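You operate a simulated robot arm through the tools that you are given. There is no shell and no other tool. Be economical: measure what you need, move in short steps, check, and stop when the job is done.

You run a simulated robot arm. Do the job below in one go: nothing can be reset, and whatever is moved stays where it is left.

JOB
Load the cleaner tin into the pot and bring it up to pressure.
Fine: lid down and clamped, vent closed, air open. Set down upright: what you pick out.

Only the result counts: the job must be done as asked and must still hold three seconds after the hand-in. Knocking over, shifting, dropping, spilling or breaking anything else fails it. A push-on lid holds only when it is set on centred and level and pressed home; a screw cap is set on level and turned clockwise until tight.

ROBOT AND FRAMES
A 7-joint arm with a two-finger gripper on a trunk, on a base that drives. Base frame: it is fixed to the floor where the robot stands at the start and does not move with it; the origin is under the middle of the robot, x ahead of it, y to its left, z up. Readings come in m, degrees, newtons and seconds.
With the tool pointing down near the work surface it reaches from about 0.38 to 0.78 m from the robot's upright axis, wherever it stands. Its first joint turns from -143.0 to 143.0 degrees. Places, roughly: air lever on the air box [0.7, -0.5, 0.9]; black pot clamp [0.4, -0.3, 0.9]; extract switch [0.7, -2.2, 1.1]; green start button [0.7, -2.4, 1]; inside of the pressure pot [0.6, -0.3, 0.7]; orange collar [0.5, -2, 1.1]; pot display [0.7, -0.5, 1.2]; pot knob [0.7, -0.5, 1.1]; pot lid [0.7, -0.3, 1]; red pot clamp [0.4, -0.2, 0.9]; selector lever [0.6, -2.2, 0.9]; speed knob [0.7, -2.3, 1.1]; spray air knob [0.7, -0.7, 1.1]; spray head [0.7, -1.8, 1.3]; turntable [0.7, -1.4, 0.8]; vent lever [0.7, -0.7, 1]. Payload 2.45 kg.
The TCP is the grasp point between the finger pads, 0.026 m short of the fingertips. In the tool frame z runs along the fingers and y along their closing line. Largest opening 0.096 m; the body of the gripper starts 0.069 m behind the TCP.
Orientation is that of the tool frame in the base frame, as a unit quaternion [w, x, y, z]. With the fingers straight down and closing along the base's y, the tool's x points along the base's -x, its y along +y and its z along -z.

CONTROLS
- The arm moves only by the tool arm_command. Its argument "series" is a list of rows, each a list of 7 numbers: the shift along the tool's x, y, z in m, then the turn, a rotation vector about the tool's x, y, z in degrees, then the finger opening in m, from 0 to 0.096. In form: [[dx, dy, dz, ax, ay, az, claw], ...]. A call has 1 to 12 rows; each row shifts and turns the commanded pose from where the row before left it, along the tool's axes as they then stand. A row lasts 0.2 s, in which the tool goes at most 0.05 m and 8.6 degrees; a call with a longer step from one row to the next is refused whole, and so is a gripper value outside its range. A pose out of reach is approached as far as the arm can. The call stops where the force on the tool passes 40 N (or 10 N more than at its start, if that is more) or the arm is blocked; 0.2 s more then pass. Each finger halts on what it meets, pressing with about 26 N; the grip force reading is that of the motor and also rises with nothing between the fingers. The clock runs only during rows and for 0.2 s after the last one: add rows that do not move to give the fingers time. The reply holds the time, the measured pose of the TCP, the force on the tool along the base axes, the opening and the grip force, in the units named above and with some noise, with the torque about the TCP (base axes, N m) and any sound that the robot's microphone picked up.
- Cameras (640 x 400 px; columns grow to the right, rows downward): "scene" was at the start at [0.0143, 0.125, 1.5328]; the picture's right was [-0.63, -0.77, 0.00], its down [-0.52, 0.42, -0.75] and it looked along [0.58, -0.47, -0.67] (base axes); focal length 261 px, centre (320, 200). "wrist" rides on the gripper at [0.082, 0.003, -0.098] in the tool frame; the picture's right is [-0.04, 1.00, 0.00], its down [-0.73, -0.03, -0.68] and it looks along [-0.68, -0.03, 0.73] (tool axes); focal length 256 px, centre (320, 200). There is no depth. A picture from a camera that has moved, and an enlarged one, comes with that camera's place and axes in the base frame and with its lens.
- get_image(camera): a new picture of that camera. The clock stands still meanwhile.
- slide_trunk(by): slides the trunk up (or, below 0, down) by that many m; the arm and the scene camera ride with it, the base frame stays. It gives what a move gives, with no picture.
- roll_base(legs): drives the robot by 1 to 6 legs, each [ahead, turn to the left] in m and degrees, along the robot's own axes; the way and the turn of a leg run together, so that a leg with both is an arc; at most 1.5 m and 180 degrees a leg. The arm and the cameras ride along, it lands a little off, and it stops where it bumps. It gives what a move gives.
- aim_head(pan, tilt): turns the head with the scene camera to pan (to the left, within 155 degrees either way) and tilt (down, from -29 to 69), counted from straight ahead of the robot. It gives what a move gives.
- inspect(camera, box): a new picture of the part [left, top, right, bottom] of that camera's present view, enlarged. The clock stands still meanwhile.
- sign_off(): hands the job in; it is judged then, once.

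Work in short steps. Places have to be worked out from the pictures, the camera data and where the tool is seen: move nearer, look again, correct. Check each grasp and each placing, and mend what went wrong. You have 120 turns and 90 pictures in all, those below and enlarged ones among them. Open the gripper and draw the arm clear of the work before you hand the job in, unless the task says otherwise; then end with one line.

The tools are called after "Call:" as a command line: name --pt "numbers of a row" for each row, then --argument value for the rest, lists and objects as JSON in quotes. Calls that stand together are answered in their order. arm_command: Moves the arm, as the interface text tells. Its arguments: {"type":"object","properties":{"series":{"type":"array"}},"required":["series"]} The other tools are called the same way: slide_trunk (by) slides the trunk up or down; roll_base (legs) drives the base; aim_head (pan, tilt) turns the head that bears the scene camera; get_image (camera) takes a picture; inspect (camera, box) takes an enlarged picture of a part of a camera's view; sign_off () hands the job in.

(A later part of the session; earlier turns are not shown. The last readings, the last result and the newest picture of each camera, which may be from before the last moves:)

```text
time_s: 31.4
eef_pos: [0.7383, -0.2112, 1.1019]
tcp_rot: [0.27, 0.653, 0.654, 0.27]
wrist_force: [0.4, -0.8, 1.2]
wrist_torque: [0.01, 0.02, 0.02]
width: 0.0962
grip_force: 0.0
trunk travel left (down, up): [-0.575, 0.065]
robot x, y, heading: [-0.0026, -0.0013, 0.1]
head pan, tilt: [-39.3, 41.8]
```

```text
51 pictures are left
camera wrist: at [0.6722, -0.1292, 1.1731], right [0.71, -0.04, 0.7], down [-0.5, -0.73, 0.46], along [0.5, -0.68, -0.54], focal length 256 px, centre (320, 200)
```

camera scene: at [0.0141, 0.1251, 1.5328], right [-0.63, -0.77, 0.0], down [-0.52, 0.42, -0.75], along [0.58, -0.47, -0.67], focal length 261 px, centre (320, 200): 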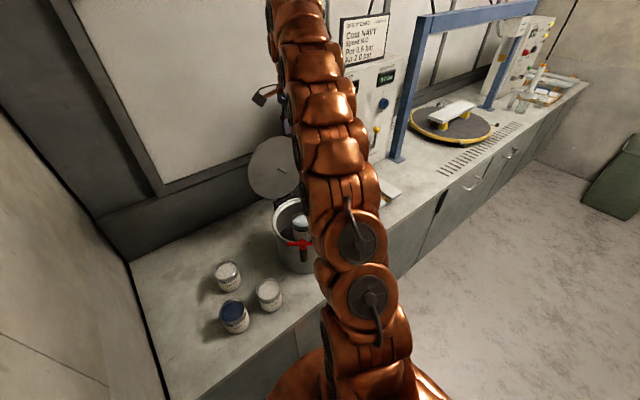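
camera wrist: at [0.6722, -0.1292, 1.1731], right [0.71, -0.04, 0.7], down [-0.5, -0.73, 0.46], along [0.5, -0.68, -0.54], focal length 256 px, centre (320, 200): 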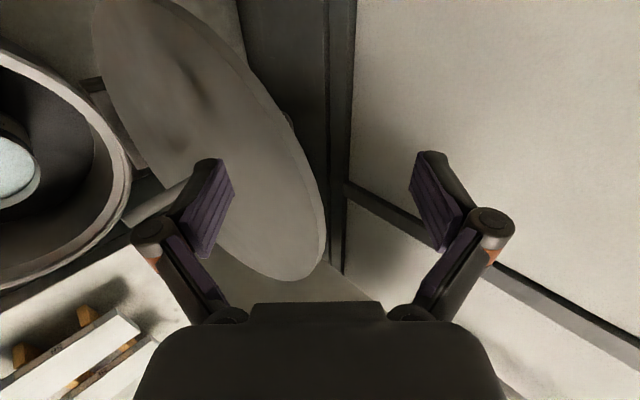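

Now I descend 4 cm behind the lid edge in small steps.

Call:
arm_command --pt "0 -0.01 0.01 0 0 0 0.096" --pt "0 -0.01 0.01 0 0 0 0.096" --pt "0 -0.008 0.008 0 0 0 0.096"

Call:
get_image --camera "wrist"

```text
time_s: 32.2
eef_pos: [0.7407, -0.21, 1.0616]
tcp_rot: [0.27, 0.652, 0.654, 0.271]
wrist_force: [-0.7, -0.4, -0.1]
wrist_torque: [-0.02, 0.01, 0.02]
width: 0.0959
grip_force: 0.0
trunk travel left (down, up): [-0.575, 0.065]
robot x, y, heading: [-0.0008, -0.0029, 0.1]
head pan, tilt: [-39.3, 41.8]
```

```text
50 pictures are left
camera wrist: at [0.673, -0.129, 1.1339], right [0.71, -0.04, 0.71], down [-0.5, -0.73, 0.46], along [0.5, -0.68, -0.54], focal length 256 px, centre (320, 200)
```

wrist: 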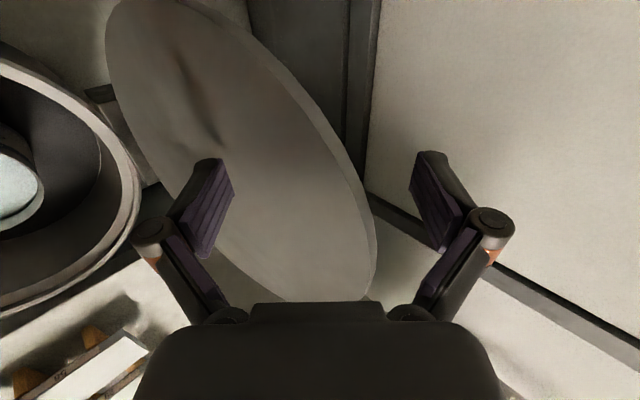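

Hook is behind the lid without contact. I pull back toward -x 6 cm and watch the lid.

Call:
arm_command --pt "0 -0.011 -0.011 0 0 0 0.096" --pt "0 -0.011 -0.011 0 0 0 0.096" --pt "0 -0.011 -0.011 0 0 0 0.096" --pt "0 -0.01 -0.01 0 0 0 0.096"

Call:
get_image --camera "wrist"

```text
time_s: 33.2
eef_pos: [0.68, -0.2118, 1.0629]
tcp_rot: [0.27, 0.652, 0.655, 0.271]
wrist_force: [-0.2, 1.2, 1.5]
wrist_torque: [-0.02, -0.06, 0.07]
width: 0.0961
grip_force: 0.1
trunk travel left (down, up): [-0.575, 0.065]
robot x, y, heading: [0.0005, -0.0022, 0.2]
head pan, tilt: [-39.3, 41.8]
```

```text
49 pictures are left
camera wrist: at [0.6113, -0.1293, 1.1341], right [0.71, -0.04, 0.71], down [-0.5, -0.73, 0.46], along [0.5, -0.68, -0.54], focal length 256 px, centre (320, 200)
```

wrist: 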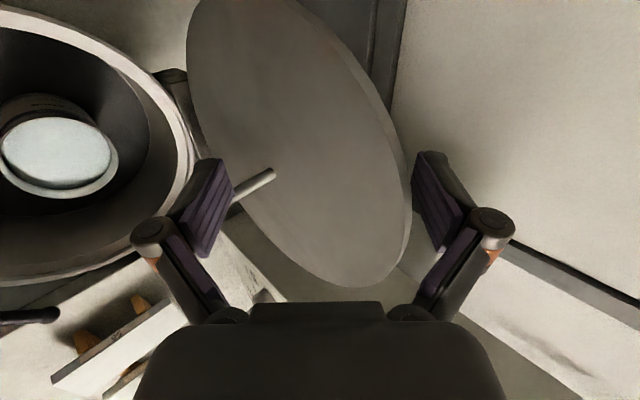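

Upper finger is about to touch the lid's back. I now swing the tool rigidly about the hinge line (0.69, z 0.85), 3 rows of 8°, to carry the lid past upright.

Call:
arm_command --pt "0 -0.0222 -0.0202 -8 0 0 0.096" --pt "0 -0.0222 -0.0202 -8 0 0 0.096" --pt "0 -0.0222 -0.0202 -8 0 0 0.096"

Call:
get_image --camera "wrist"

Call:
inspect --camera "scene" --box '[220, 100, 380, 250]'

```text
time_s: 34.0
eef_pos: [0.5937, -0.2124, 1.0462]
tcp_rot: [0.4, 0.582, 0.583, 0.403]
wrist_force: [-2.8, -0.1, -2.1]
wrist_torque: [-0.03, 0.14, -0.06]
width: 0.096
grip_force: 0.1
trunk travel left (down, up): [-0.575, 0.065]
robot x, y, heading: [-0.0015, 0.0006, 0.1]
head pan, tilt: [-39.3, 41.8]
```

```text
48 pictures are left
camera wrist: at [0.503, -0.1305, 1.0831], right [0.36, -0.04, 0.93], down [-0.64, -0.74, 0.21], along [0.68, -0.68, -0.29], focal length 256 px, centre (320, 200)
```

wrist: 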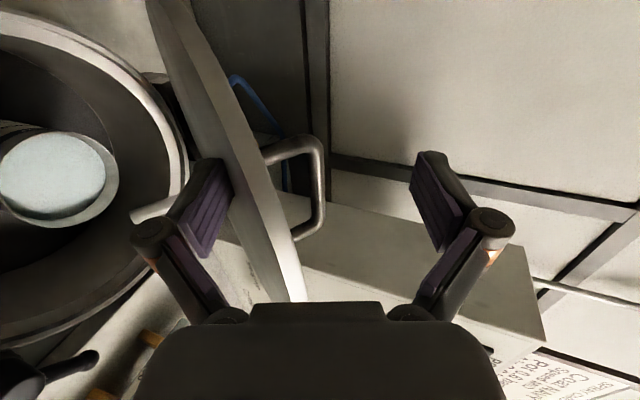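

```text
2.67 times, centred on (300, 175) of scene
camera zoom: at [0.0145, 0.1251, 1.5327], right [-0.63, -0.77, 0.0], down [-0.52, 0.42, -0.75], along [0.58, -0.47, -0.67], focal length 696 px, centre (373, 267)
```

zoom: 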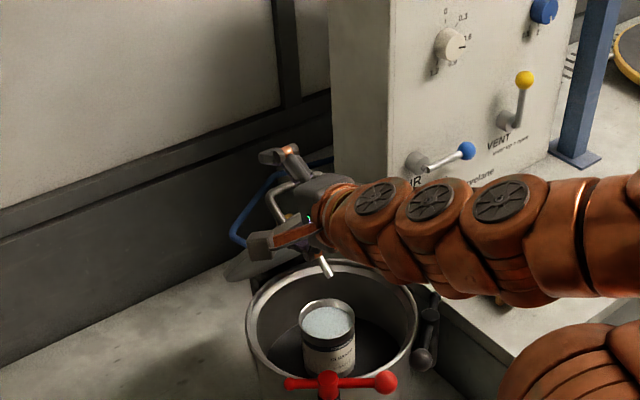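

The lid has passed upright and now rests on the lower finger, with its handle on top. I continue the same swing, three more rows.

Call:
arm_command --pt "0 -0.0222 -0.0205 -8 0 0 0.096" --pt "0 -0.0222 -0.0205 -8 0 0 0.096" --pt "0 -0.0222 -0.0205 -8 0 0 0.096"

Call:
get_image --camera "wrist"

Call:
inspect --camera "scene" --box '[220, 100, 380, 250]'

```text
time_s: 34.8
eef_pos: [0.5743, -0.2294, 1.0759]
tcp_rot: [0.458, 0.541, 0.542, 0.452]
wrist_force: [-2.9, -0.7, -0.1]
wrist_torque: [0.05, 0.15, -0.02]
width: 0.0959
grip_force: 0.0
out of reach, approached as far as the arm can: row 1, 2, 3
trunk travel left (down, up): [-0.575, 0.065]
robot x, y, heading: [-0.0, -0.003, -0.2]
head pan, tilt: [-39.3, 41.8]
```

```text
46 pictures are left
camera wrist: at [0.4788, -0.1472, 1.0944], right [0.17, -0.03, 0.98], down [-0.68, -0.73, 0.09], along [0.71, -0.68, -0.15], focal length 256 px, centre (320, 200)
```

wrist: 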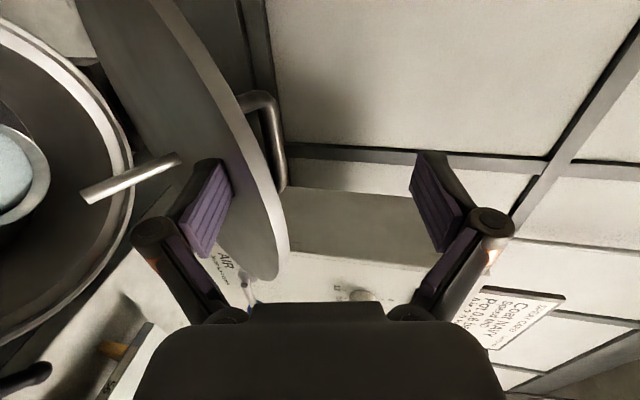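

```text
2.67 times, centred on (300, 175) of scene
camera zoom: at [0.0141, 0.1247, 1.5329], right [-0.63, -0.77, 0.0], down [-0.52, 0.42, -0.75], along [0.58, -0.47, -0.67], focal length 696 px, centre (373, 267)
```

zoom: 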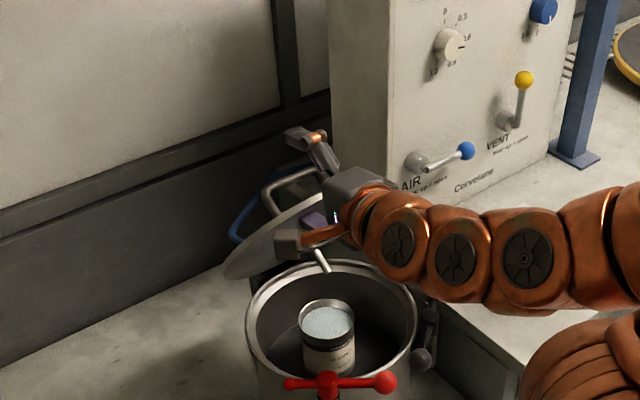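

The arm ran out of fold, but lid lies on the lower finger. I'll lower it using the trunk and back off with the base: first trunk down 6 cm.

Call:
slide_trunk --by -0.06

Call:
roll_base --legs '[[-0.05, 0]]'

Call:
get_image --camera "wrist"

Call:
inspect --camera "scene" --box '[220, 100, 380, 250]'

```text
time_s: 35.8
eef_pos: [0.5748, -0.2298, 1.0149]
tcp_rot: [0.458, 0.541, 0.541, 0.452]
wrist_force: [-4.5, 0.6, -2.1]
wrist_torque: [0.01, 0.23, -0.07]
width: 0.096
grip_force: 0.0
trunk travel left (down, up): [-0.515, 0.125]
robot x, y, heading: [-0.0016, -0.0041, 0.2]
head pan, tilt: [-39.3, 41.8]
```

```text
time_s: 36.7
eef_pos: [0.5254, -0.2296, 1.0139]
tcp_rot: [0.458, 0.542, 0.542, 0.451]
wrist_force: [-2.1, 0.0, -3.7]
wrist_torque: [0.01, 0.14, -0.06]
width: 0.0963
grip_force: 0.1
trunk travel left (down, up): [-0.515, 0.125]
robot x, y, heading: [-0.0541, -0.0024, 0.1]
head pan, tilt: [-39.3, 41.8]
```

```text
44 pictures are left
camera wrist: at [0.4291, -0.1471, 1.0342], right [0.17, -0.03, 0.98], down [-0.68, -0.73, 0.09], along [0.71, -0.68, -0.15], focal length 256 px, centre (320, 200)
```

wrist: 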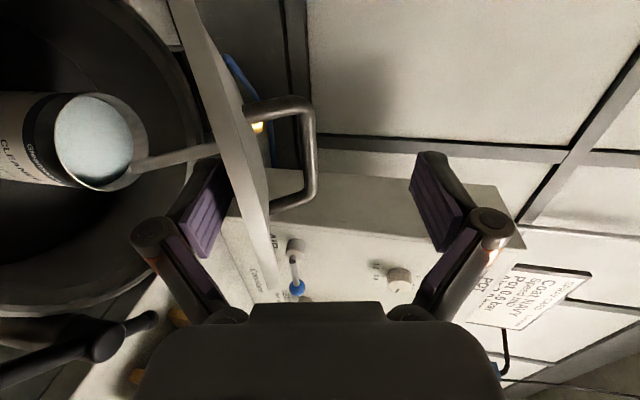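

```text
2.67 times, centred on (300, 175) of scene
camera zoom: at [-0.0357, 0.1249, 1.4728], right [-0.63, -0.77, 0.0], down [-0.52, 0.42, -0.75], along [0.58, -0.47, -0.67], focal length 696 px, centre (373, 267)
```

zoom: 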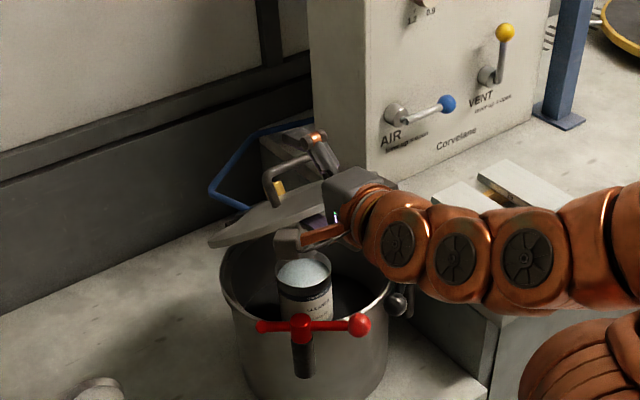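

Working well; lid is now about 50° forward. I back off another 4 cm, then lower the trunk 4.5 cm (staying above the clamp balls at z≈0.865).

Call:
roll_base --legs '[[-0.04, 0]]'

Call:
slide_trunk --by -0.045

Call:
get_image --camera "wrist"

Call:
inspect --camera "scene" --box '[220, 100, 380, 250]'

```text
time_s: 37.6
eef_pos: [0.4843, -0.2308, 1.0143]
tcp_rot: [0.458, 0.541, 0.542, 0.452]
wrist_force: [-1.0, -0.6, -3.4]
wrist_torque: [-0.02, 0.02, -0.01]
width: 0.0962
grip_force: 0.0
trunk travel left (down, up): [-0.515, 0.125]
robot x, y, heading: [-0.0883, 0.0, 0.0]
head pan, tilt: [-39.3, 41.8]
```

```text
time_s: 38.5
eef_pos: [0.4854, -0.229, 0.969]
tcp_rot: [0.458, 0.542, 0.54, 0.452]
wrist_force: [-0.2, -1.6, -6.7]
wrist_torque: [0.01, 0.04, 0.02]
width: 0.096
grip_force: 0.0
trunk travel left (down, up): [-0.47, 0.17]
robot x, y, heading: [-0.0896, -0.0008, -0.2]
head pan, tilt: [-39.3, 41.8]
```

```text
42 pictures are left
camera wrist: at [0.3889, -0.1471, 0.9889], right [0.17, -0.03, 0.98], down [-0.68, -0.73, 0.09], along [0.71, -0.68, -0.15], focal length 256 px, centre (320, 200)
```

wrist: 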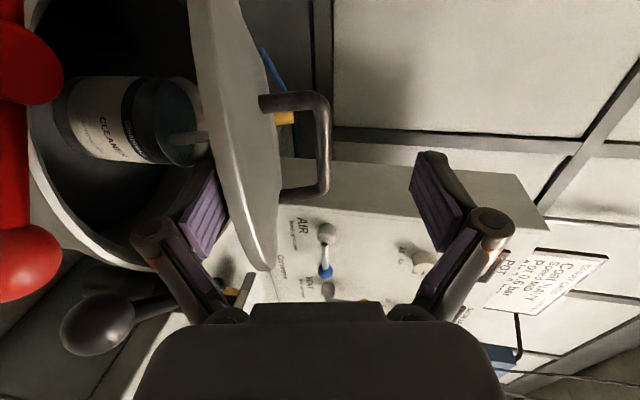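

```text
2.67 times, centred on (300, 175) of scene
camera zoom: at [-0.076, 0.1248, 1.4277], right [-0.63, -0.77, 0.0], down [-0.52, 0.42, -0.75], along [0.58, -0.47, -0.67], focal length 696 px, centre (373, 267)
```

zoom: 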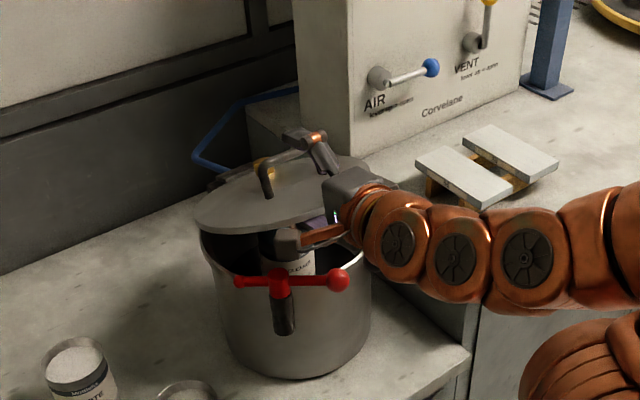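

The lid is about 20° from closed and its dip tube enters the tin's opening. I back the base off 7 cm so the finger slides out from under.

Call:
roll_base --legs '[[-0.04, 0], [-0.05, 0]]'

Call:
get_image --camera "scene"

```text
time_s: 39.9
eef_pos: [0.393, -0.2292, 0.9696]
tcp_rot: [0.457, 0.541, 0.542, 0.452]
wrist_force: [-0.3, 0.3, 0.3]
wrist_torque: [-0.01, 0.02, 0.04]
width: 0.0963
grip_force: 0.0
trunk travel left (down, up): [-0.47, 0.17]
robot x, y, heading: [-0.1825, -0.0062, -0.1]
head pan, tilt: [-39.3, 41.8]
```

```text
40 pictures are left
camera scene: at [-0.1668, 0.1249, 1.4278], right [-0.63, -0.77, 0.0], down [-0.52, 0.42, -0.75], along [0.58, -0.47, -0.67], focal length 261 px, centre (320, 200)
```

scene: 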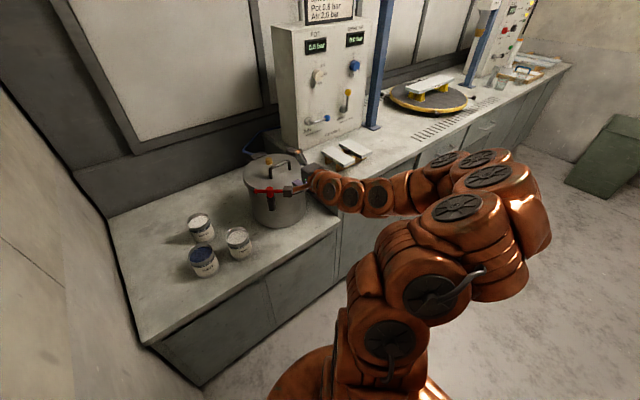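

Lid is down. I raise the tool and turn it back to vertical with fingers closing along y.

Call:
arm_command --pt "0 0.04 0 0 0 0 0.096" --pt "0 0.04 0 0 0 0 0.096" --pt "0 0 0 8 0 0 0.06" --pt "0 0 0 8 0 0 0.04" --pt "0 0 0 8 0 0 0.04" --pt "0 0 0 8 0 0 0.04" --pt "0 0 0 8 0 0 0.04" --pt "0 0 0 8 0 0 0.04" --pt "0 0 0 8 0 0 0.04" --pt "0 0 0 8 0 0 0.04" --pt "0 0 0 8 0 0 0.04" --pt "0 0 0 8 0 0 0.04"

Call:
arm_command --pt "0 0 0 0 0 -8.2 0.04" --pt "0 0 0 0 0 -8.2 0.04" --pt "0 0 0 0 0 -8.2 0.04" --pt "0 0 0 0 0 -8.2 0.04" --pt "0 0 0 0 0 -8.2 0.04" --pt "0 0 0 0 0 -8.2 0.04" --pt "0 0 0 0 0 -8.2 0.04" --pt "0 0 0 0 0 -8.2 0.04" --pt "0 0 0 0 0 -8.2 0.04" --pt "0 0 0 0 0 -8.2 0.04" --pt "0 0 0 0 0 -8 0.04"

Call:
get_image --camera "wrist"

Call:
inspect --camera "scene" --box '[220, 130, 360, 260]'

```text
time_s: 42.5
eef_pos: [0.4096, -0.229, 1.049]
tcp_rot: [0.002, 0.709, 0.705, -0.003]
wrist_force: [-0.9, 0.2, 0.3]
wrist_torque: [-0.02, -0.06, -0.02]
width: 0.04
grip_force: 0.0
trunk travel left (down, up): [-0.47, 0.17]
robot x, y, heading: [-0.1794, -0.0063, 0.1]
head pan, tilt: [-39.3, 41.8]
```

```text
time_s: 44.9
eef_pos: [0.4079, -0.2306, 1.0471]
tcp_rot: [0.0, 0.002, 1.0, -0.004]
wrist_force: [0.6, 0.4, -0.1]
wrist_torque: [0.0, -0.02, 0.02]
width: 0.04
grip_force: 0.1
trunk travel left (down, up): [-0.47, 0.17]
robot x, y, heading: [-0.1815, 0.0001, -0.1]
head pan, tilt: [-39.3, 41.8]
```

```text
39 pictures are left
camera wrist: at [0.3254, -0.2244, 1.1458], right [0.04, 1.0, -0.01], down [0.73, -0.03, 0.68], along [0.68, -0.04, -0.73], focal length 256 px, centre (320, 200)
```

wrist: 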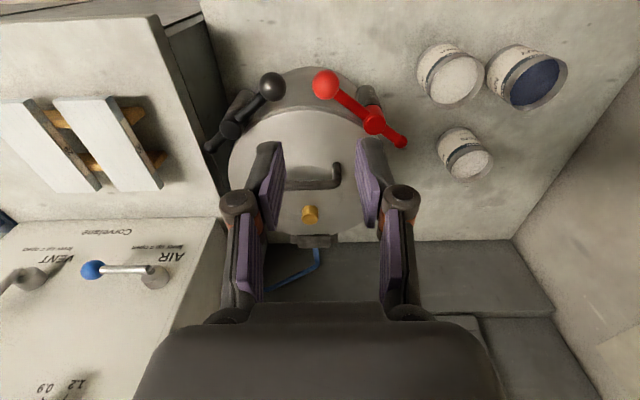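

```text
3.08 times, centred on (290, 195) of scene
camera zoom: at [-0.1667, 0.125, 1.4278], right [-0.63, -0.77, 0.0], down [-0.52, 0.42, -0.75], along [0.58, -0.47, -0.67], focal length 803 px, centre (412, 215)
```

zoom: 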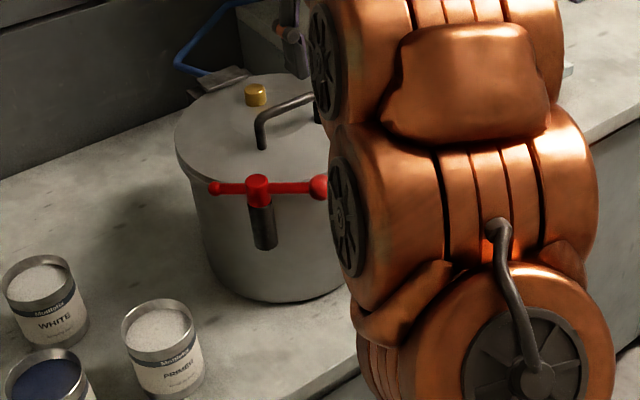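

Lid lies flat and seated. Red ball at (0.420, -0.225, 0.865), black ball at (0.420, -0.284). I lower the half-open fingers around the red ball.

Call:
arm_command --pt "-0.002 0.0012 0.035 0 0 0 0.04" --pt "-0.002 0.0012 0.035 0 0 0 0.04" --pt "-0.002 0.0012 0.035 0 0 0 0.04"

Call:
get_image --camera "wrist"

```text
time_s: 45.7
eef_pos: [0.4173, -0.2272, 0.9448]
tcp_rot: [0.001, 0.002, 1.0, -0.004]
wrist_force: [-0.4, -0.1, -0.2]
wrist_torque: [0.01, 0.03, 0.0]
width: 0.0397
grip_force: 0.1
trunk travel left (down, up): [-0.47, 0.17]
robot x, y, heading: [-0.1819, -0.0008, 0.1]
head pan, tilt: [-39.3, 41.8]
```

```text
37 pictures are left
camera wrist: at [0.3342, -0.2224, 1.0429], right [0.05, 1.0, -0.01], down [0.73, -0.03, 0.68], along [0.68, -0.04, -0.73], focal length 256 px, centre (320, 200)
```

wrist: 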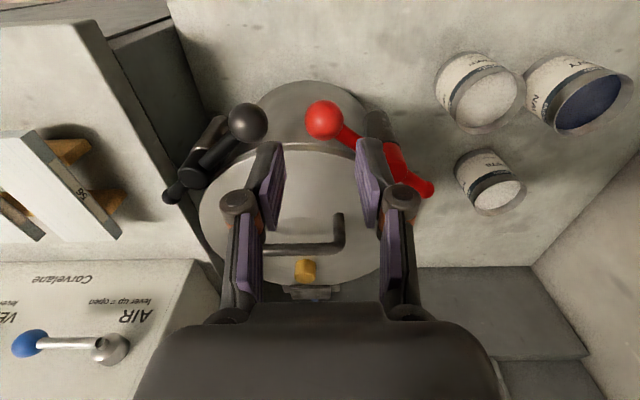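

Ball sits right under the TCP. I go down 7 cm around it.

Call:
arm_command --pt "0 0.001 0.025 0 0 0 0.042" --pt "0 0 0.025 0 0 0 0.042" --pt "0 0 0.02 0 0 0 0.042"

Call:
get_image --camera "wrist"

```text
time_s: 46.5
eef_pos: [0.4169, -0.2251, 0.8754]
tcp_rot: [0.0, 0.003, 1.0, -0.004]
wrist_force: [0.1, 0.0, -0.2]
wrist_torque: [-0.02, -0.03, -0.01]
width: 0.0421
grip_force: 0.1
trunk travel left (down, up): [-0.47, 0.17]
robot x, y, heading: [-0.1788, 0.0002, 0.3]
head pan, tilt: [-39.3, 41.8]
```

```text
36 pictures are left
camera wrist: at [0.3344, -0.2204, 0.9725], right [0.05, 1.0, -0.01], down [0.73, -0.03, 0.68], along [0.68, -0.04, -0.73], focal length 256 px, centre (320, 200)
```

wrist: 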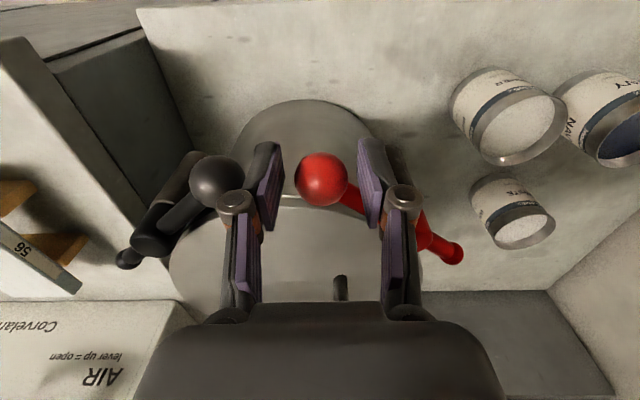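

Ball is caged between the fingers. I sweep it along the arc (clockwise from above) toward +y, first half.

Call:
arm_command --pt "0 0 0 0 0 0 0.031" --pt "0.0069 0.0071 0 0 0 0 0.031" --pt "0.0059 0.0079 0 0 0 0 0.031" --pt "0.0048 0.0086 0 0 0 0 0.031" --pt "0.0037 0.0092 0 0 0 0 0.031" --pt "0.0024 0.0095 0 0 0 0 0.031" --pt "0.0012 0.0098 0 0 0 0 0.031"

Call:
get_image --camera "wrist"

```text
time_s: 48.1
eef_pos: [0.3899, -0.1726, 0.8741]
tcp_rot: [0.0, 0.003, 1.0, -0.004]
wrist_force: [0.1, -0.5, -0.2]
wrist_torque: [-0.02, 0.0, 0.02]
width: 0.0316
grip_force: 0.6
trunk travel left (down, up): [-0.47, 0.17]
robot x, y, heading: [-0.1795, -0.0042, 0.0]
head pan, tilt: [-39.3, 41.8]
```

```text
35 pictures are left
camera wrist: at [0.3082, -0.1691, 0.9726], right [0.05, 1.0, -0.01], down [0.73, -0.03, 0.68], along [0.68, -0.04, -0.73], focal length 256 px, centre (320, 200)
```

wrist: 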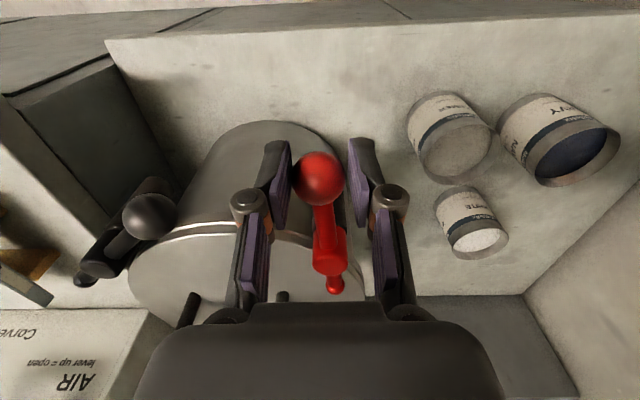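

The clamp turns freely. I continue the second half of the arc.

Call:
arm_command --pt "0 0.0099 0 0 0 0 0.031" --pt "-0.0015 0.0098 0 0 0 0 0.031" --pt "-0.0026 0.0095 0 0 0 0 0.031" --pt "-0.0039 0.0091 0 0 0 0 0.031" --pt "-0.0051 0.0085 0 0 0 0 0.031" --pt "-0.0061 0.0077 0 0 0 0 0.031" --pt "-0.005 0.005 0 0 0 0 0.031"

Call:
get_image --camera "wrist"

Call:
inspect --camera "scene" --box '[220, 130, 360, 260]'

```text
time_s: 49.7
eef_pos: [0.4076, -0.1226, 0.8706]
tcp_rot: [-0.006, 0.005, 1.0, -0.006]
wrist_force: [-9.5, -14.7, 3.0]
wrist_torque: [-0.19, -0.03, -0.39]
width: 0.0403
grip_force: 7.2
trunk travel left (down, up): [-0.47, 0.17]
robot x, y, heading: [-0.1813, -0.0038, -0.3]
head pan, tilt: [-39.3, 41.8]
stopped in row 7: the force on the tool passed its limit at 46 N (the readings are from after the stop); the commanded pose is now the measured one
```

```text
34 pictures are left
camera wrist: at [0.3281, -0.1164, 0.9692], right [0.05, 1.0, -0.01], down [0.74, -0.03, 0.67], along [0.67, -0.04, -0.74], focal length 256 px, centre (320, 200)
```

wrist: 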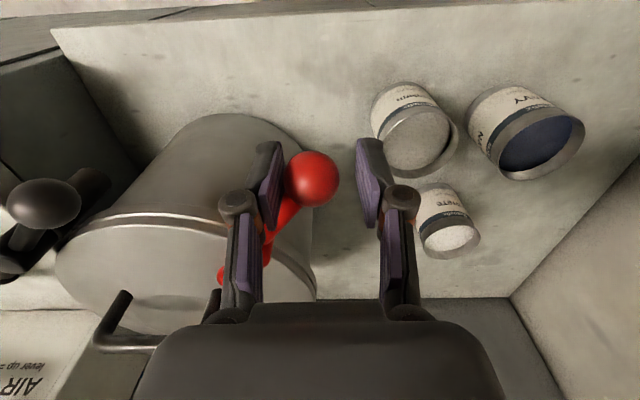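

```text
3.08 times, centred on (290, 195) of scene
camera zoom: at [-0.1674, 0.1238, 1.428], right [-0.64, -0.77, 0.0], down [-0.51, 0.42, -0.75], along [0.58, -0.47, -0.67], focal length 803 px, centre (412, 215)
```

zoom: 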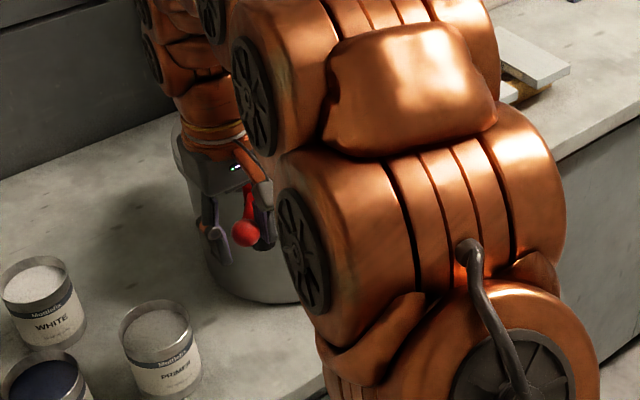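

The red clamp hit its stop near the expected end angle. I open slightly and lift off to check.

Call:
arm_command --pt "0 0.003 0 0 0 0 0.045" --pt "0 0.002 0 0 0 0 0.05" --pt "0 0 -0.03 0 0 0 0.05" --pt "0 0 -0.04 0 0 0 0.05" --pt "0 -0.02 -0.04 0 0 0 0.045" --pt "0.01 -0.045 0 0 0 0 0.042" --pt "0 -0.045 0 0 0 0 0.042" --pt "0 -0.045 0 0 0 0 0.042"

Call:
get_image --camera "wrist"

```text
time_s: 51.5
eef_pos: [0.3941, -0.2662, 0.9806]
tcp_rot: [-0.006, 0.004, 1.0, -0.005]
wrist_force: [0.8, 0.6, 1.0]
wrist_torque: [-0.03, -0.03, -0.03]
width: 0.0422
grip_force: 0.1
trunk travel left (down, up): [-0.47, 0.17]
robot x, y, heading: [-0.1782, -0.0035, -0.1]
head pan, tilt: [-39.3, 41.8]
```

```text
32 pictures are left
camera wrist: at [0.3147, -0.2607, 1.0802], right [0.05, 1.0, -0.01], down [0.74, -0.03, 0.67], along [0.67, -0.04, -0.74], focal length 256 px, centre (320, 200)
```

wrist: 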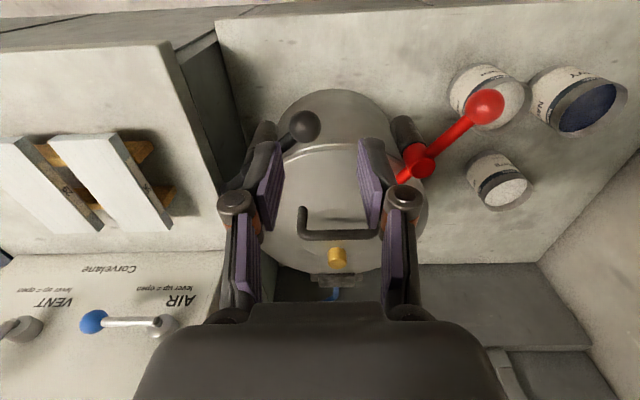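

Red clamp now reaches over the lid. Black ball is at (0.420, -0.283); I lower the fingers around it.

Call:
arm_command --pt "-0.012 -0.008 0.025 0 0 0 0.042" --pt "-0.012 -0.008 0.04 0 0 0 0.042" --pt "0 0 0.04 0 0 0 0.042" --pt "0 0 0 0 0 0 0.042"

Call:
get_image --camera "wrist"

```text
time_s: 52.3
eef_pos: [0.4243, -0.2876, 0.8889]
tcp_rot: [-0.003, 0.007, 1.0, -0.01]
wrist_force: [-7.9, -3.6, 9.7]
wrist_torque: [-0.26, 0.09, -0.15]
width: 0.0481
grip_force: 3.6
trunk travel left (down, up): [-0.47, 0.17]
robot x, y, heading: [-0.1825, -0.0036, -0.3]
head pan, tilt: [-39.3, 41.8]
stopped in row 4: the force on the tool passed its limit at 43 N (the readings are from after the stop); the commanded pose is now the measured one
```

```text
31 pictures are left
camera wrist: at [0.3424, -0.2803, 0.9867], right [0.05, 1.0, -0.02], down [0.74, -0.03, 0.68], along [0.67, -0.05, -0.74], focal length 256 px, centre (320, 200)
```

wrist: 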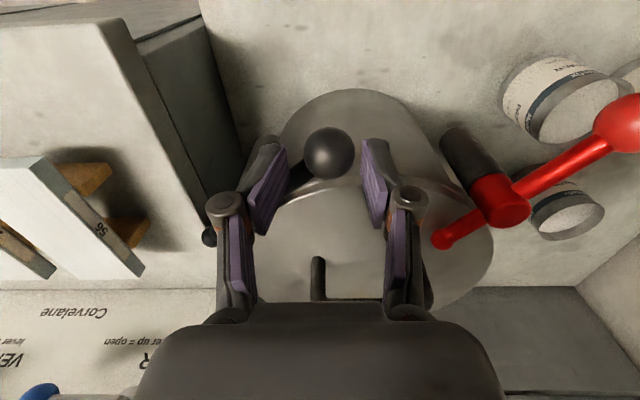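

The left finger landed on the clamp's rod; I was about 1 cm too far in x. I lift 2 cm, back 1.4 cm, and lower again.

Call:
arm_command --pt "0 0 -0.025 0 0 0 0.046" --pt "0.014 0.003 0 0 0 0 0.046" --pt "0 0 0.02 0 0 0 0.046" --pt "0 0 0.018 0 0 0 0.046"

Call:
get_image --camera "wrist"

```text
time_s: 53.3
eef_pos: [0.4098, -0.2837, 0.875]
tcp_rot: [-0.003, 0.005, 1.0, -0.009]
wrist_force: [0.4, 0.2, 0.6]
wrist_torque: [0.05, -0.01, 0.01]
width: 0.0458
grip_force: 0.0
trunk travel left (down, up): [-0.47, 0.17]
robot x, y, heading: [-0.1811, -0.0031, -0.2]
head pan, tilt: [-39.3, 41.8]
```

```text
30 pictures are left
camera wrist: at [0.3286, -0.2773, 0.974], right [0.05, 1.0, -0.02], down [0.74, -0.03, 0.68], along [0.67, -0.05, -0.74], focal length 256 px, centre (320, 200)
```

wrist: 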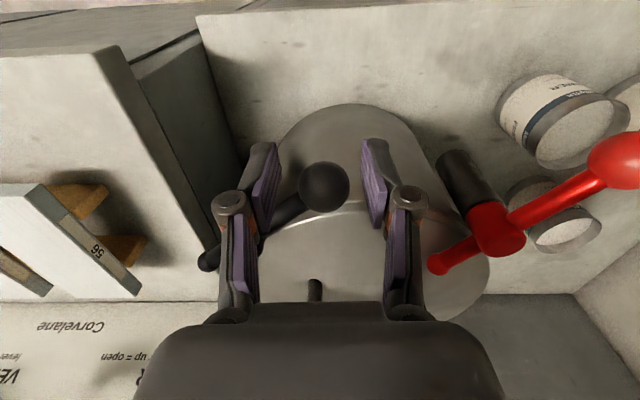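

Ball is caged. I sweep it counter-clockwise toward -y along the mirrored arc.

Call:
arm_command --pt "0 0 0 0 0 0 0.031" --pt "0.0059 -0.0079 0 0 0 0 0.031" --pt "0.0048 -0.0086 0 0 0 0 0.031" --pt "0.0037 -0.0092 0 0 0 0 0.031" --pt "0.0024 -0.0095 0 0 0 0 0.031" --pt "0.0012 -0.0098 0 0 0 0 0.031" --pt "0 -0.0099 0 0 0 0 0.031"

Call:
get_image --camera "wrist"

```text
time_s: 54.9
eef_pos: [0.3914, -0.3379, 0.8748]
tcp_rot: [-0.003, 0.006, 1.0, -0.009]
wrist_force: [0.4, -0.1, 0.1]
wrist_torque: [0.0, -0.01, 0.02]
width: 0.0315
grip_force: 1.1
trunk travel left (down, up): [-0.47, 0.17]
robot x, y, heading: [-0.184, -0.0046, -0.3]
head pan, tilt: [-39.3, 41.8]
```

```text
29 pictures are left
camera wrist: at [0.3102, -0.3314, 0.9738], right [0.05, 1.0, -0.02], down [0.74, -0.03, 0.68], along [0.67, -0.05, -0.74], focal length 256 px, centre (320, 200)
```

wrist: 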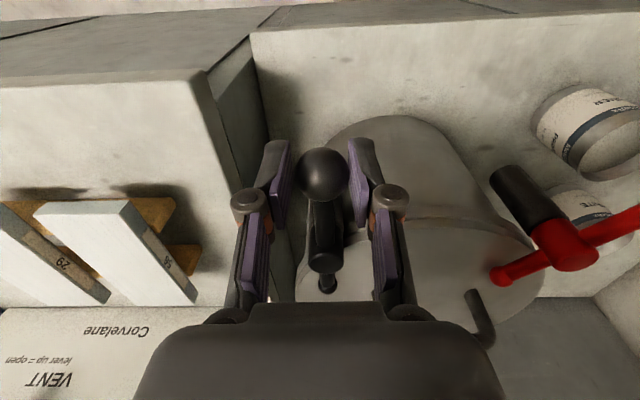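

Halfway; deck edge is below the fingertips. I continue the second half.

Call:
arm_command --pt "-0.001 -0.0098 0 0 0 0 0.031" --pt "-0.002 -0.0097 0 0 0 0 0.031" --pt "-0.003 -0.0094 0 0 0 0 0.031" --pt "-0.0045 -0.0088 0 0 0 0 0.031" --pt "-0.0055 -0.0082 0 0 0 0 0.031" --pt "-0.006 -0.007 0 0 0 0 0.031" --pt "-0.005 -0.005 0 0 0 0 0.031"

Call:
get_image --camera "wrist"

```text
time_s: 56.3
eef_pos: [0.4076, -0.3858, 0.8722]
tcp_rot: [-0.01, 0.004, 1.0, -0.003]
wrist_force: [-17.9, 18.1, 3.3]
wrist_torque: [0.31, 0.2, 0.62]
width: 0.0432
grip_force: 9.1
trunk travel left (down, up): [-0.47, 0.17]
robot x, y, heading: [-0.183, -0.0019, 0.1]
head pan, tilt: [-39.3, 41.8]
stopped in row 7: the force on the tool passed its limit at 55 N (the readings are from after the stop); the commanded pose is now the measured one
```

```text
28 pictures are left
camera wrist: at [0.3283, -0.3807, 0.9739], right [0.05, 1.0, -0.01], down [0.75, -0.03, 0.66], along [0.66, -0.04, -0.75], focal length 256 px, centre (320, 200)
```

wrist: 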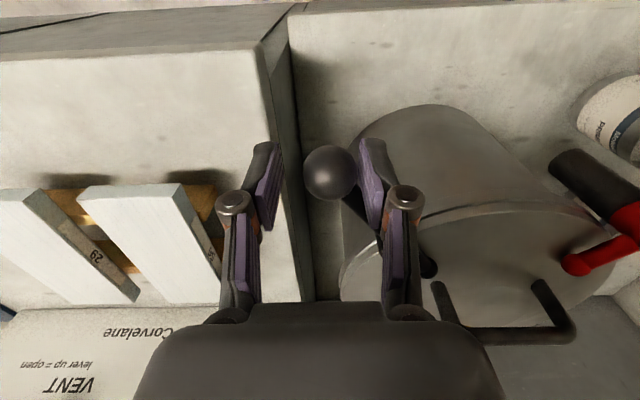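

Black clamp hit its stop too. I release, lift, and back away to view both clamps and the panel.

Call:
arm_command --pt "0 -0.003 0 0 0 0 0.045" --pt "0 -0.002 0 0 0 0 0.05" --pt "0 0 -0.03 0 0 0 0.05" --pt "0 0 -0.04 0 0 0 0.05" --pt "0 0 -0.045 0 0 0 0.05" --pt "0 0 -0.045 0 0 0 0.05" --pt "0 0 -0.045 0 0 0 0.03" --pt "0 0 -0.045 0 0 0 0.01" --pt "0 0 0 0 0 0 0.0"

Call:
get_image --camera "wrist"

```text
time_s: 58.3
eef_pos: [0.4022, -0.3818, 0.9968]
tcp_rot: [-0.01, 0.004, 1.0, -0.005]
wrist_force: [0.3, 0.4, -0.6]
wrist_torque: [0.01, 0.03, 0.01]
width: 0.0001
grip_force: 15.2
out of reach, approached as far as the arm can: row 6, 7, 8
trunk travel left (down, up): [-0.47, 0.17]
robot x, y, heading: [-0.1809, 0.0005, -0.2]
head pan, tilt: [-39.3, 41.8]
```

```text
27 pictures are left
camera wrist: at [0.3225, -0.3774, 1.0957], right [0.05, 1.0, -0.01], down [0.75, -0.03, 0.67], along [0.66, -0.04, -0.75], focal length 256 px, centre (320, 200)
```

wrist: 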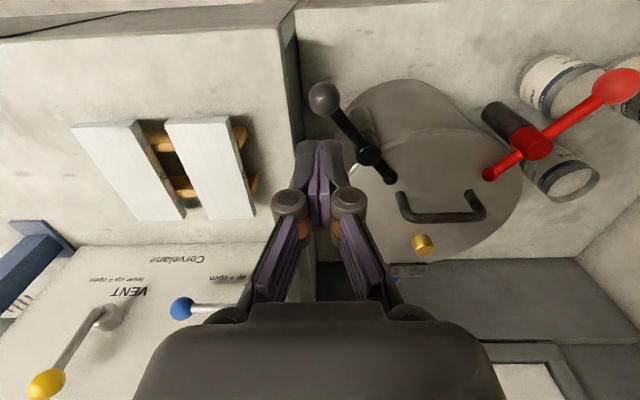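

Both clamps' jaws are over the lid. I raise the trunk, drive forward again to about x=0, and look at the panel.

Call:
slide_trunk --by 0.1

Call:
roll_base --legs '[[0.13, 0]]'

Call:
aim_head --pan -32 --tilt 27

Call:
get_image --camera "scene"

```text
time_s: 59.6
eef_pos: [0.4025, -0.3827, 1.0957]
tcp_rot: [-0.009, 0.005, 1.0, -0.004]
wrist_force: [-0.6, -0.2, -0.6]
wrist_torque: [0.02, -0.01, 0.02]
width: 0.0001
grip_force: 25.9
trunk travel left (down, up): [-0.57, 0.07]
robot x, y, heading: [-0.1842, 0.0002, -0.2]
head pan, tilt: [-39.3, 41.8]
```

```text
time_s: 60.9
eef_pos: [0.5329, -0.3845, 1.0968]
tcp_rot: [-0.008, 0.005, 1.0, -0.004]
wrist_force: [0.9, 0.6, -0.4]
wrist_torque: [0.01, 0.0, 0.01]
width: 0.0
grip_force: 26.4
trunk travel left (down, up): [-0.57, 0.07]
robot x, y, heading: [-0.0485, -0.0043, -0.4]
head pan, tilt: [-39.3, 41.8]
```

```text
time_s: 61.7
eef_pos: [0.535, -0.3843, 1.0958]
tcp_rot: [-0.008, 0.005, 1.0, -0.004]
wrist_force: [0.9, 0.9, 0.1]
wrist_torque: [0.0, -0.02, 0.02]
width: 0.0001
grip_force: 26.2
trunk travel left (down, up): [-0.57, 0.07]
robot x, y, heading: [-0.0495, -0.005, -0.1]
head pan, tilt: [-32.0, 27.0]
```

```text
26 pictures are left
camera scene: at [-0.0224, 0.1288, 1.5505], right [-0.53, -0.85, 0.0], down [-0.38, 0.24, -0.89], along [0.75, -0.47, -0.45], focal length 261 px, centre (320, 200)
```

scene: 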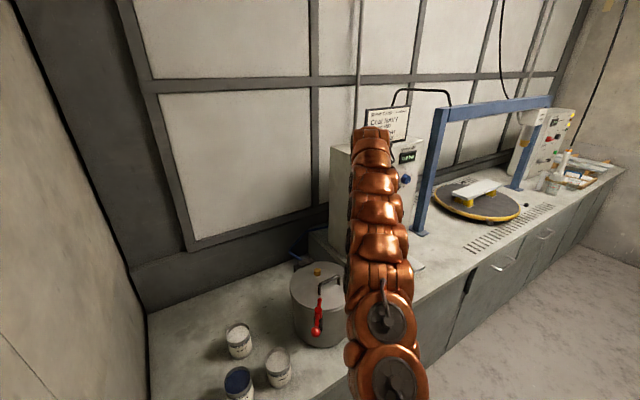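

The arm hides the panel from the head, so I'll use the wrist camera: pitch the tool 60° forward.

Call:
arm_command --pt "0 0 0 0 -7.5 0 0" --pt "0 -0.01 0 0 -7.5 0 0" --pt "0 -0.01 0 0 -7.5 0 0" --pt "0 -0.02 0 0 -7.5 0 0" --pt "0 -0.02 0 0 -7.5 0 0" --pt "0 -0.03 0 0 -7.5 0 0" --pt "0 -0.03 0 0 -7.5 0 0" --pt "0 -0.03 0 0 -7.5 0 0"

Call:
get_image --camera "wrist"

```text
time_s: 63.5
eef_pos: [0.5346, -0.5354, 1.0983]
tcp_rot: [0.493, 0.002, 0.87, -0.007]
wrist_force: [0.6, 0.3, 0.0]
wrist_torque: [0.02, 0.02, 0.0]
width: 0.0
grip_force: 26.5
trunk travel left (down, up): [-0.57, 0.07]
robot x, y, heading: [-0.0497, -0.0011, -0.2]
head pan, tilt: [-32.0, 27.0]
```

```text
25 pictures are left
camera wrist: at [0.4077, -0.5302, 1.078], right [0.03, 1.0, 0.02], down [-0.21, -0.02, 0.98], along [0.98, -0.04, 0.21], focal length 256 px, centre (320, 200)
```

wrist: 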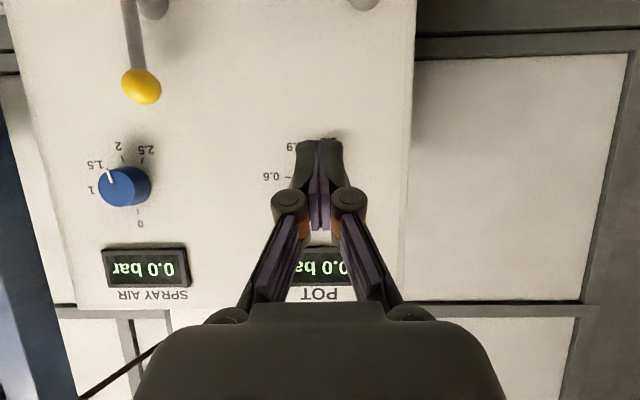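

From two views: yellow vent ball (0.65, -0.70, 1.023) standing up (=open), pivot z≈0.935; blue air ball (0.65, -0.583, 0.936) lying flat (=closed). I go to the +y side of the vent ball with closed fingers.

Call:
arm_command --pt "0.0042 -0.029 0.0214 0 0 0 0" --pt "0.0042 -0.029 0.0214 0 0 0 0" --pt "0.0042 -0.029 0.0214 0 0 0 0" --pt "0.0042 -0.029 0.0214 0 0 0 0"

Call:
get_image --camera "wrist"

```text
time_s: 64.5
eef_pos: [0.5915, -0.6403, 1.0452]
tcp_rot: [0.493, 0.003, 0.87, -0.006]
wrist_force: [-2.8, -1.0, 0.3]
wrist_torque: [0.04, -0.1, 0.11]
width: 0.0
grip_force: 25.4
out of reach, approached as far as the arm can: row 4
trunk travel left (down, up): [-0.57, 0.07]
robot x, y, heading: [-0.0514, -0.0022, -0.1]
head pan, tilt: [-32.0, 27.0]
```

```text
24 pictures are left
camera wrist: at [0.4649, -0.6345, 1.0246], right [0.03, 1.0, 0.03], down [-0.21, -0.02, 0.98], along [0.98, -0.04, 0.21], focal length 256 px, centre (320, 200)
```

wrist: 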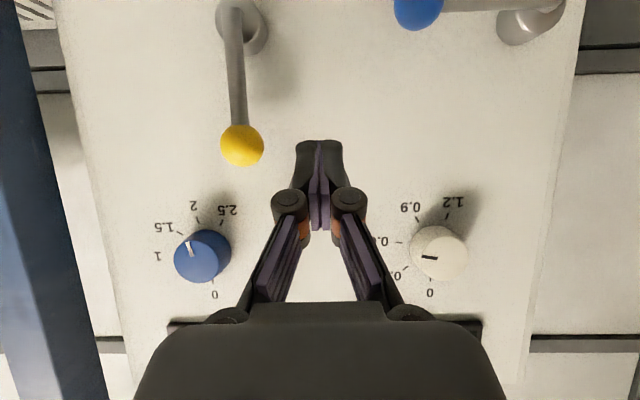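

The vent is at the edge of reach from here. I check the pot knob's pointer closely, and retract the arm so the base can be relocated to the right.

Call:
inspect --camera "wrist" --box '[370, 180, 490, 310]'

Call:
arm_command --pt "0.009 0 -0.043 0 0 0 0" --pt "0.009 0 -0.043 0 0 0 0" --pt "0.009 0 -0.043 0 0 0 0" --pt "0.009 0 -0.043 0 0 0 0" --pt "0 0.045 0 0 0 0 0" --pt "0 0.045 0 0 0 0 0" --pt "0 0.045 0 0 0 0 0" --pt "0 0.045 0 0 0 0 0" --pt "0 0.045 0 0 0 0 0" --pt "0 0.045 0 0 0 0 0"

```text
3.08 times, centred on (430, 245) of wrist
camera zoom: at [0.4649, -0.6345, 1.0246], right [0.03, 1.0, 0.03], down [-0.21, -0.02, 0.98], along [0.98, -0.04, 0.21], focal length 788 px, centre (-18, 62)
```

zoom: 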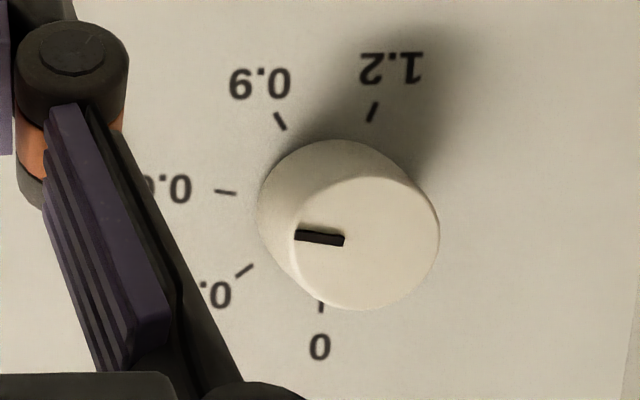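

```text
time_s: 66.9
eef_pos: [0.4187, -0.4149, 1.0988]
tcp_rot: [0.489, 0.033, 0.871, -0.032]
wrist_force: [0.2, -2.0, -0.3]
wrist_torque: [0.08, -0.05, 0.12]
width: 0.0
grip_force: 26.0
trunk travel left (down, up): [-0.57, 0.07]
robot x, y, heading: [-0.0505, -0.0044, -0.2]
head pan, tilt: [-32.0, 27.0]
stopped in row 10: the arm was blocked; the commanded pose is now the measured one
```

The pointer is parallel to the 0.6 tick: the regulator is already set. The arm reports a block at y=-0.415; I look at what's around.

Call:
get_image --camera "scene"

Call:
get_image --camera "wrist"

```text
22 pictures are left
camera scene: at [-0.0225, 0.1264, 1.5508], right [-0.53, -0.85, 0.0], down [-0.38, 0.24, -0.89], along [0.75, -0.47, -0.45], focal length 261 px, centre (320, 200)
```

scene: 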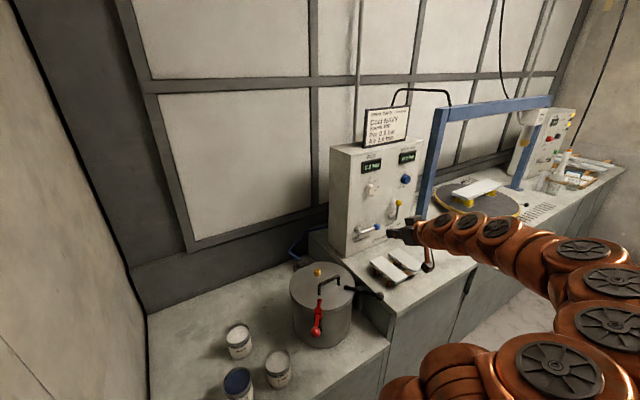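

```text
21 pictures are left
camera wrist: at [0.2929, -0.4005, 1.0793], right [0.11, 0.99, 0.01], down [-0.2, 0.01, 0.98], along [0.97, -0.11, 0.2], focal length 256 px, centre (320, 200)
```

wrist: 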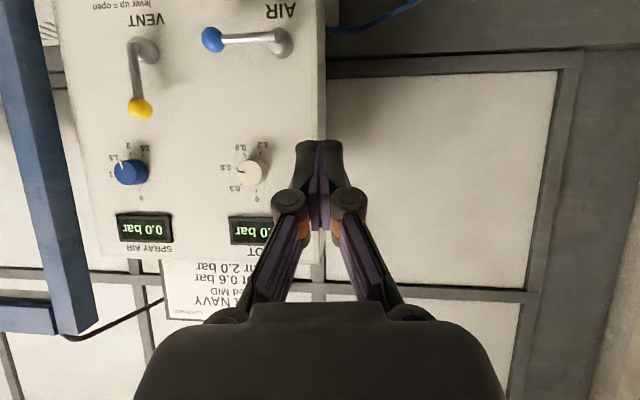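

Nothing was touched (the arm just reached its own joint limit). I relocate the base 0.35 m to the right: turn right, drive, turn back.

Call:
roll_base --legs '[[0, -90], [0.35, 0], [0, 90]]'

Call:
get_image --camera "scene"

```text
time_s: 77.0
eef_pos: [0.4274, -0.7497, 1.0996]
tcp_rot: [0.491, 0.017, 0.871, -0.024]
wrist_force: [-0.7, 1.2, 0.5]
wrist_torque: [-0.04, 0.0, -0.01]
width: 0.0003
grip_force: 25.5
trunk travel left (down, up): [-0.57, 0.07]
robot x, y, heading: [-0.056, -0.3547, 1.7]
head pan, tilt: [-32.0, 27.0]
```

```text
20 pictures are left
camera scene: at [-0.0336, -0.2237, 1.5506], right [-0.5, -0.86, 0.0], down [-0.39, 0.23, -0.89], along [0.77, -0.45, -0.45], focal length 261 px, centre (320, 200)
```

scene: 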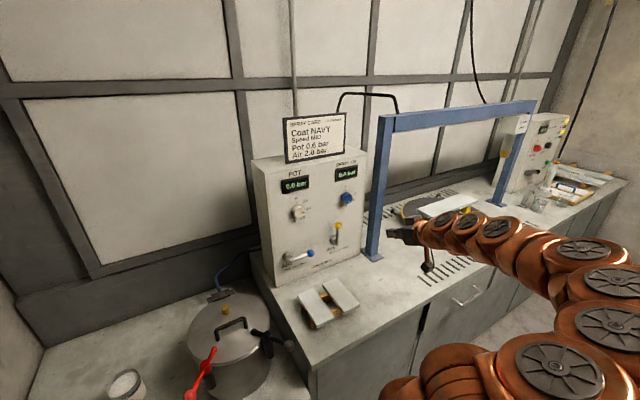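

The panel is now in clear view and in reach. I move the closed fingertips to the +y side of the vent ball, stopping short at (0.60, -0.655, 1.06).

Call:
arm_command --pt "-0.011 0.021 0.0325 0 0 0 0" --pt "-0.011 0.021 0.0325 0 0 0 0" --pt "-0.011 0.021 0.0325 0 0 0 0" --pt "-0.011 0.021 0.0325 0 0 0 0" --pt "-0.011 0.021 0.0325 0 0 0 0"

Call:
inspect --camera "scene" --box '[240, 140, 420, 290]'

Call:
get_image --camera "wrist"

```text
time_s: 78.2
eef_pos: [0.5976, -0.6539, 1.0603]
tcp_rot: [0.49, 0.016, 0.871, -0.023]
wrist_force: [-0.8, -0.3, -0.3]
wrist_torque: [0.01, 0.0, -0.02]
width: 0.0
grip_force: 25.9
trunk travel left (down, up): [-0.57, 0.07]
robot x, y, heading: [-0.054, -0.3573, 1.8]
head pan, tilt: [-32.0, 27.0]
```

```text
2.67 times, centred on (330, 215) of scene
camera zoom: at [-0.0341, -0.2238, 1.5506], right [-0.5, -0.86, 0.0], down [-0.39, 0.23, -0.89], along [0.77, -0.45, -0.45], focal length 696 px, centre (293, 160)
```

zoom: 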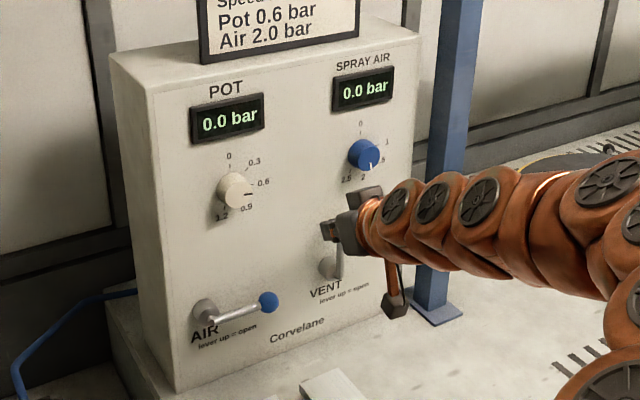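

```text
18 pictures are left
camera wrist: at [0.4721, -0.6446, 1.0409], right [0.07, 1.0, 0.01], down [-0.2, 0.01, 0.98], along [0.98, -0.07, 0.2], focal length 256 px, centre (320, 200)
```

wrist: 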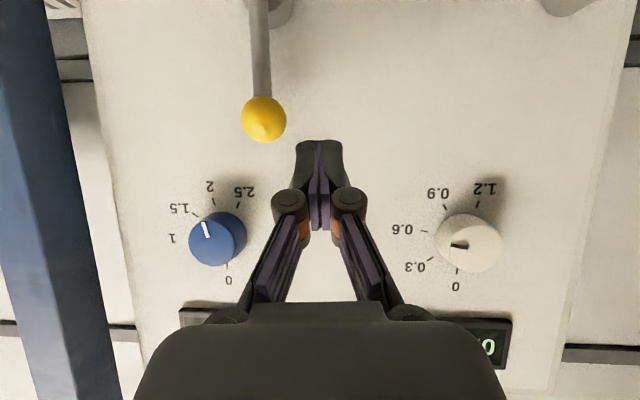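

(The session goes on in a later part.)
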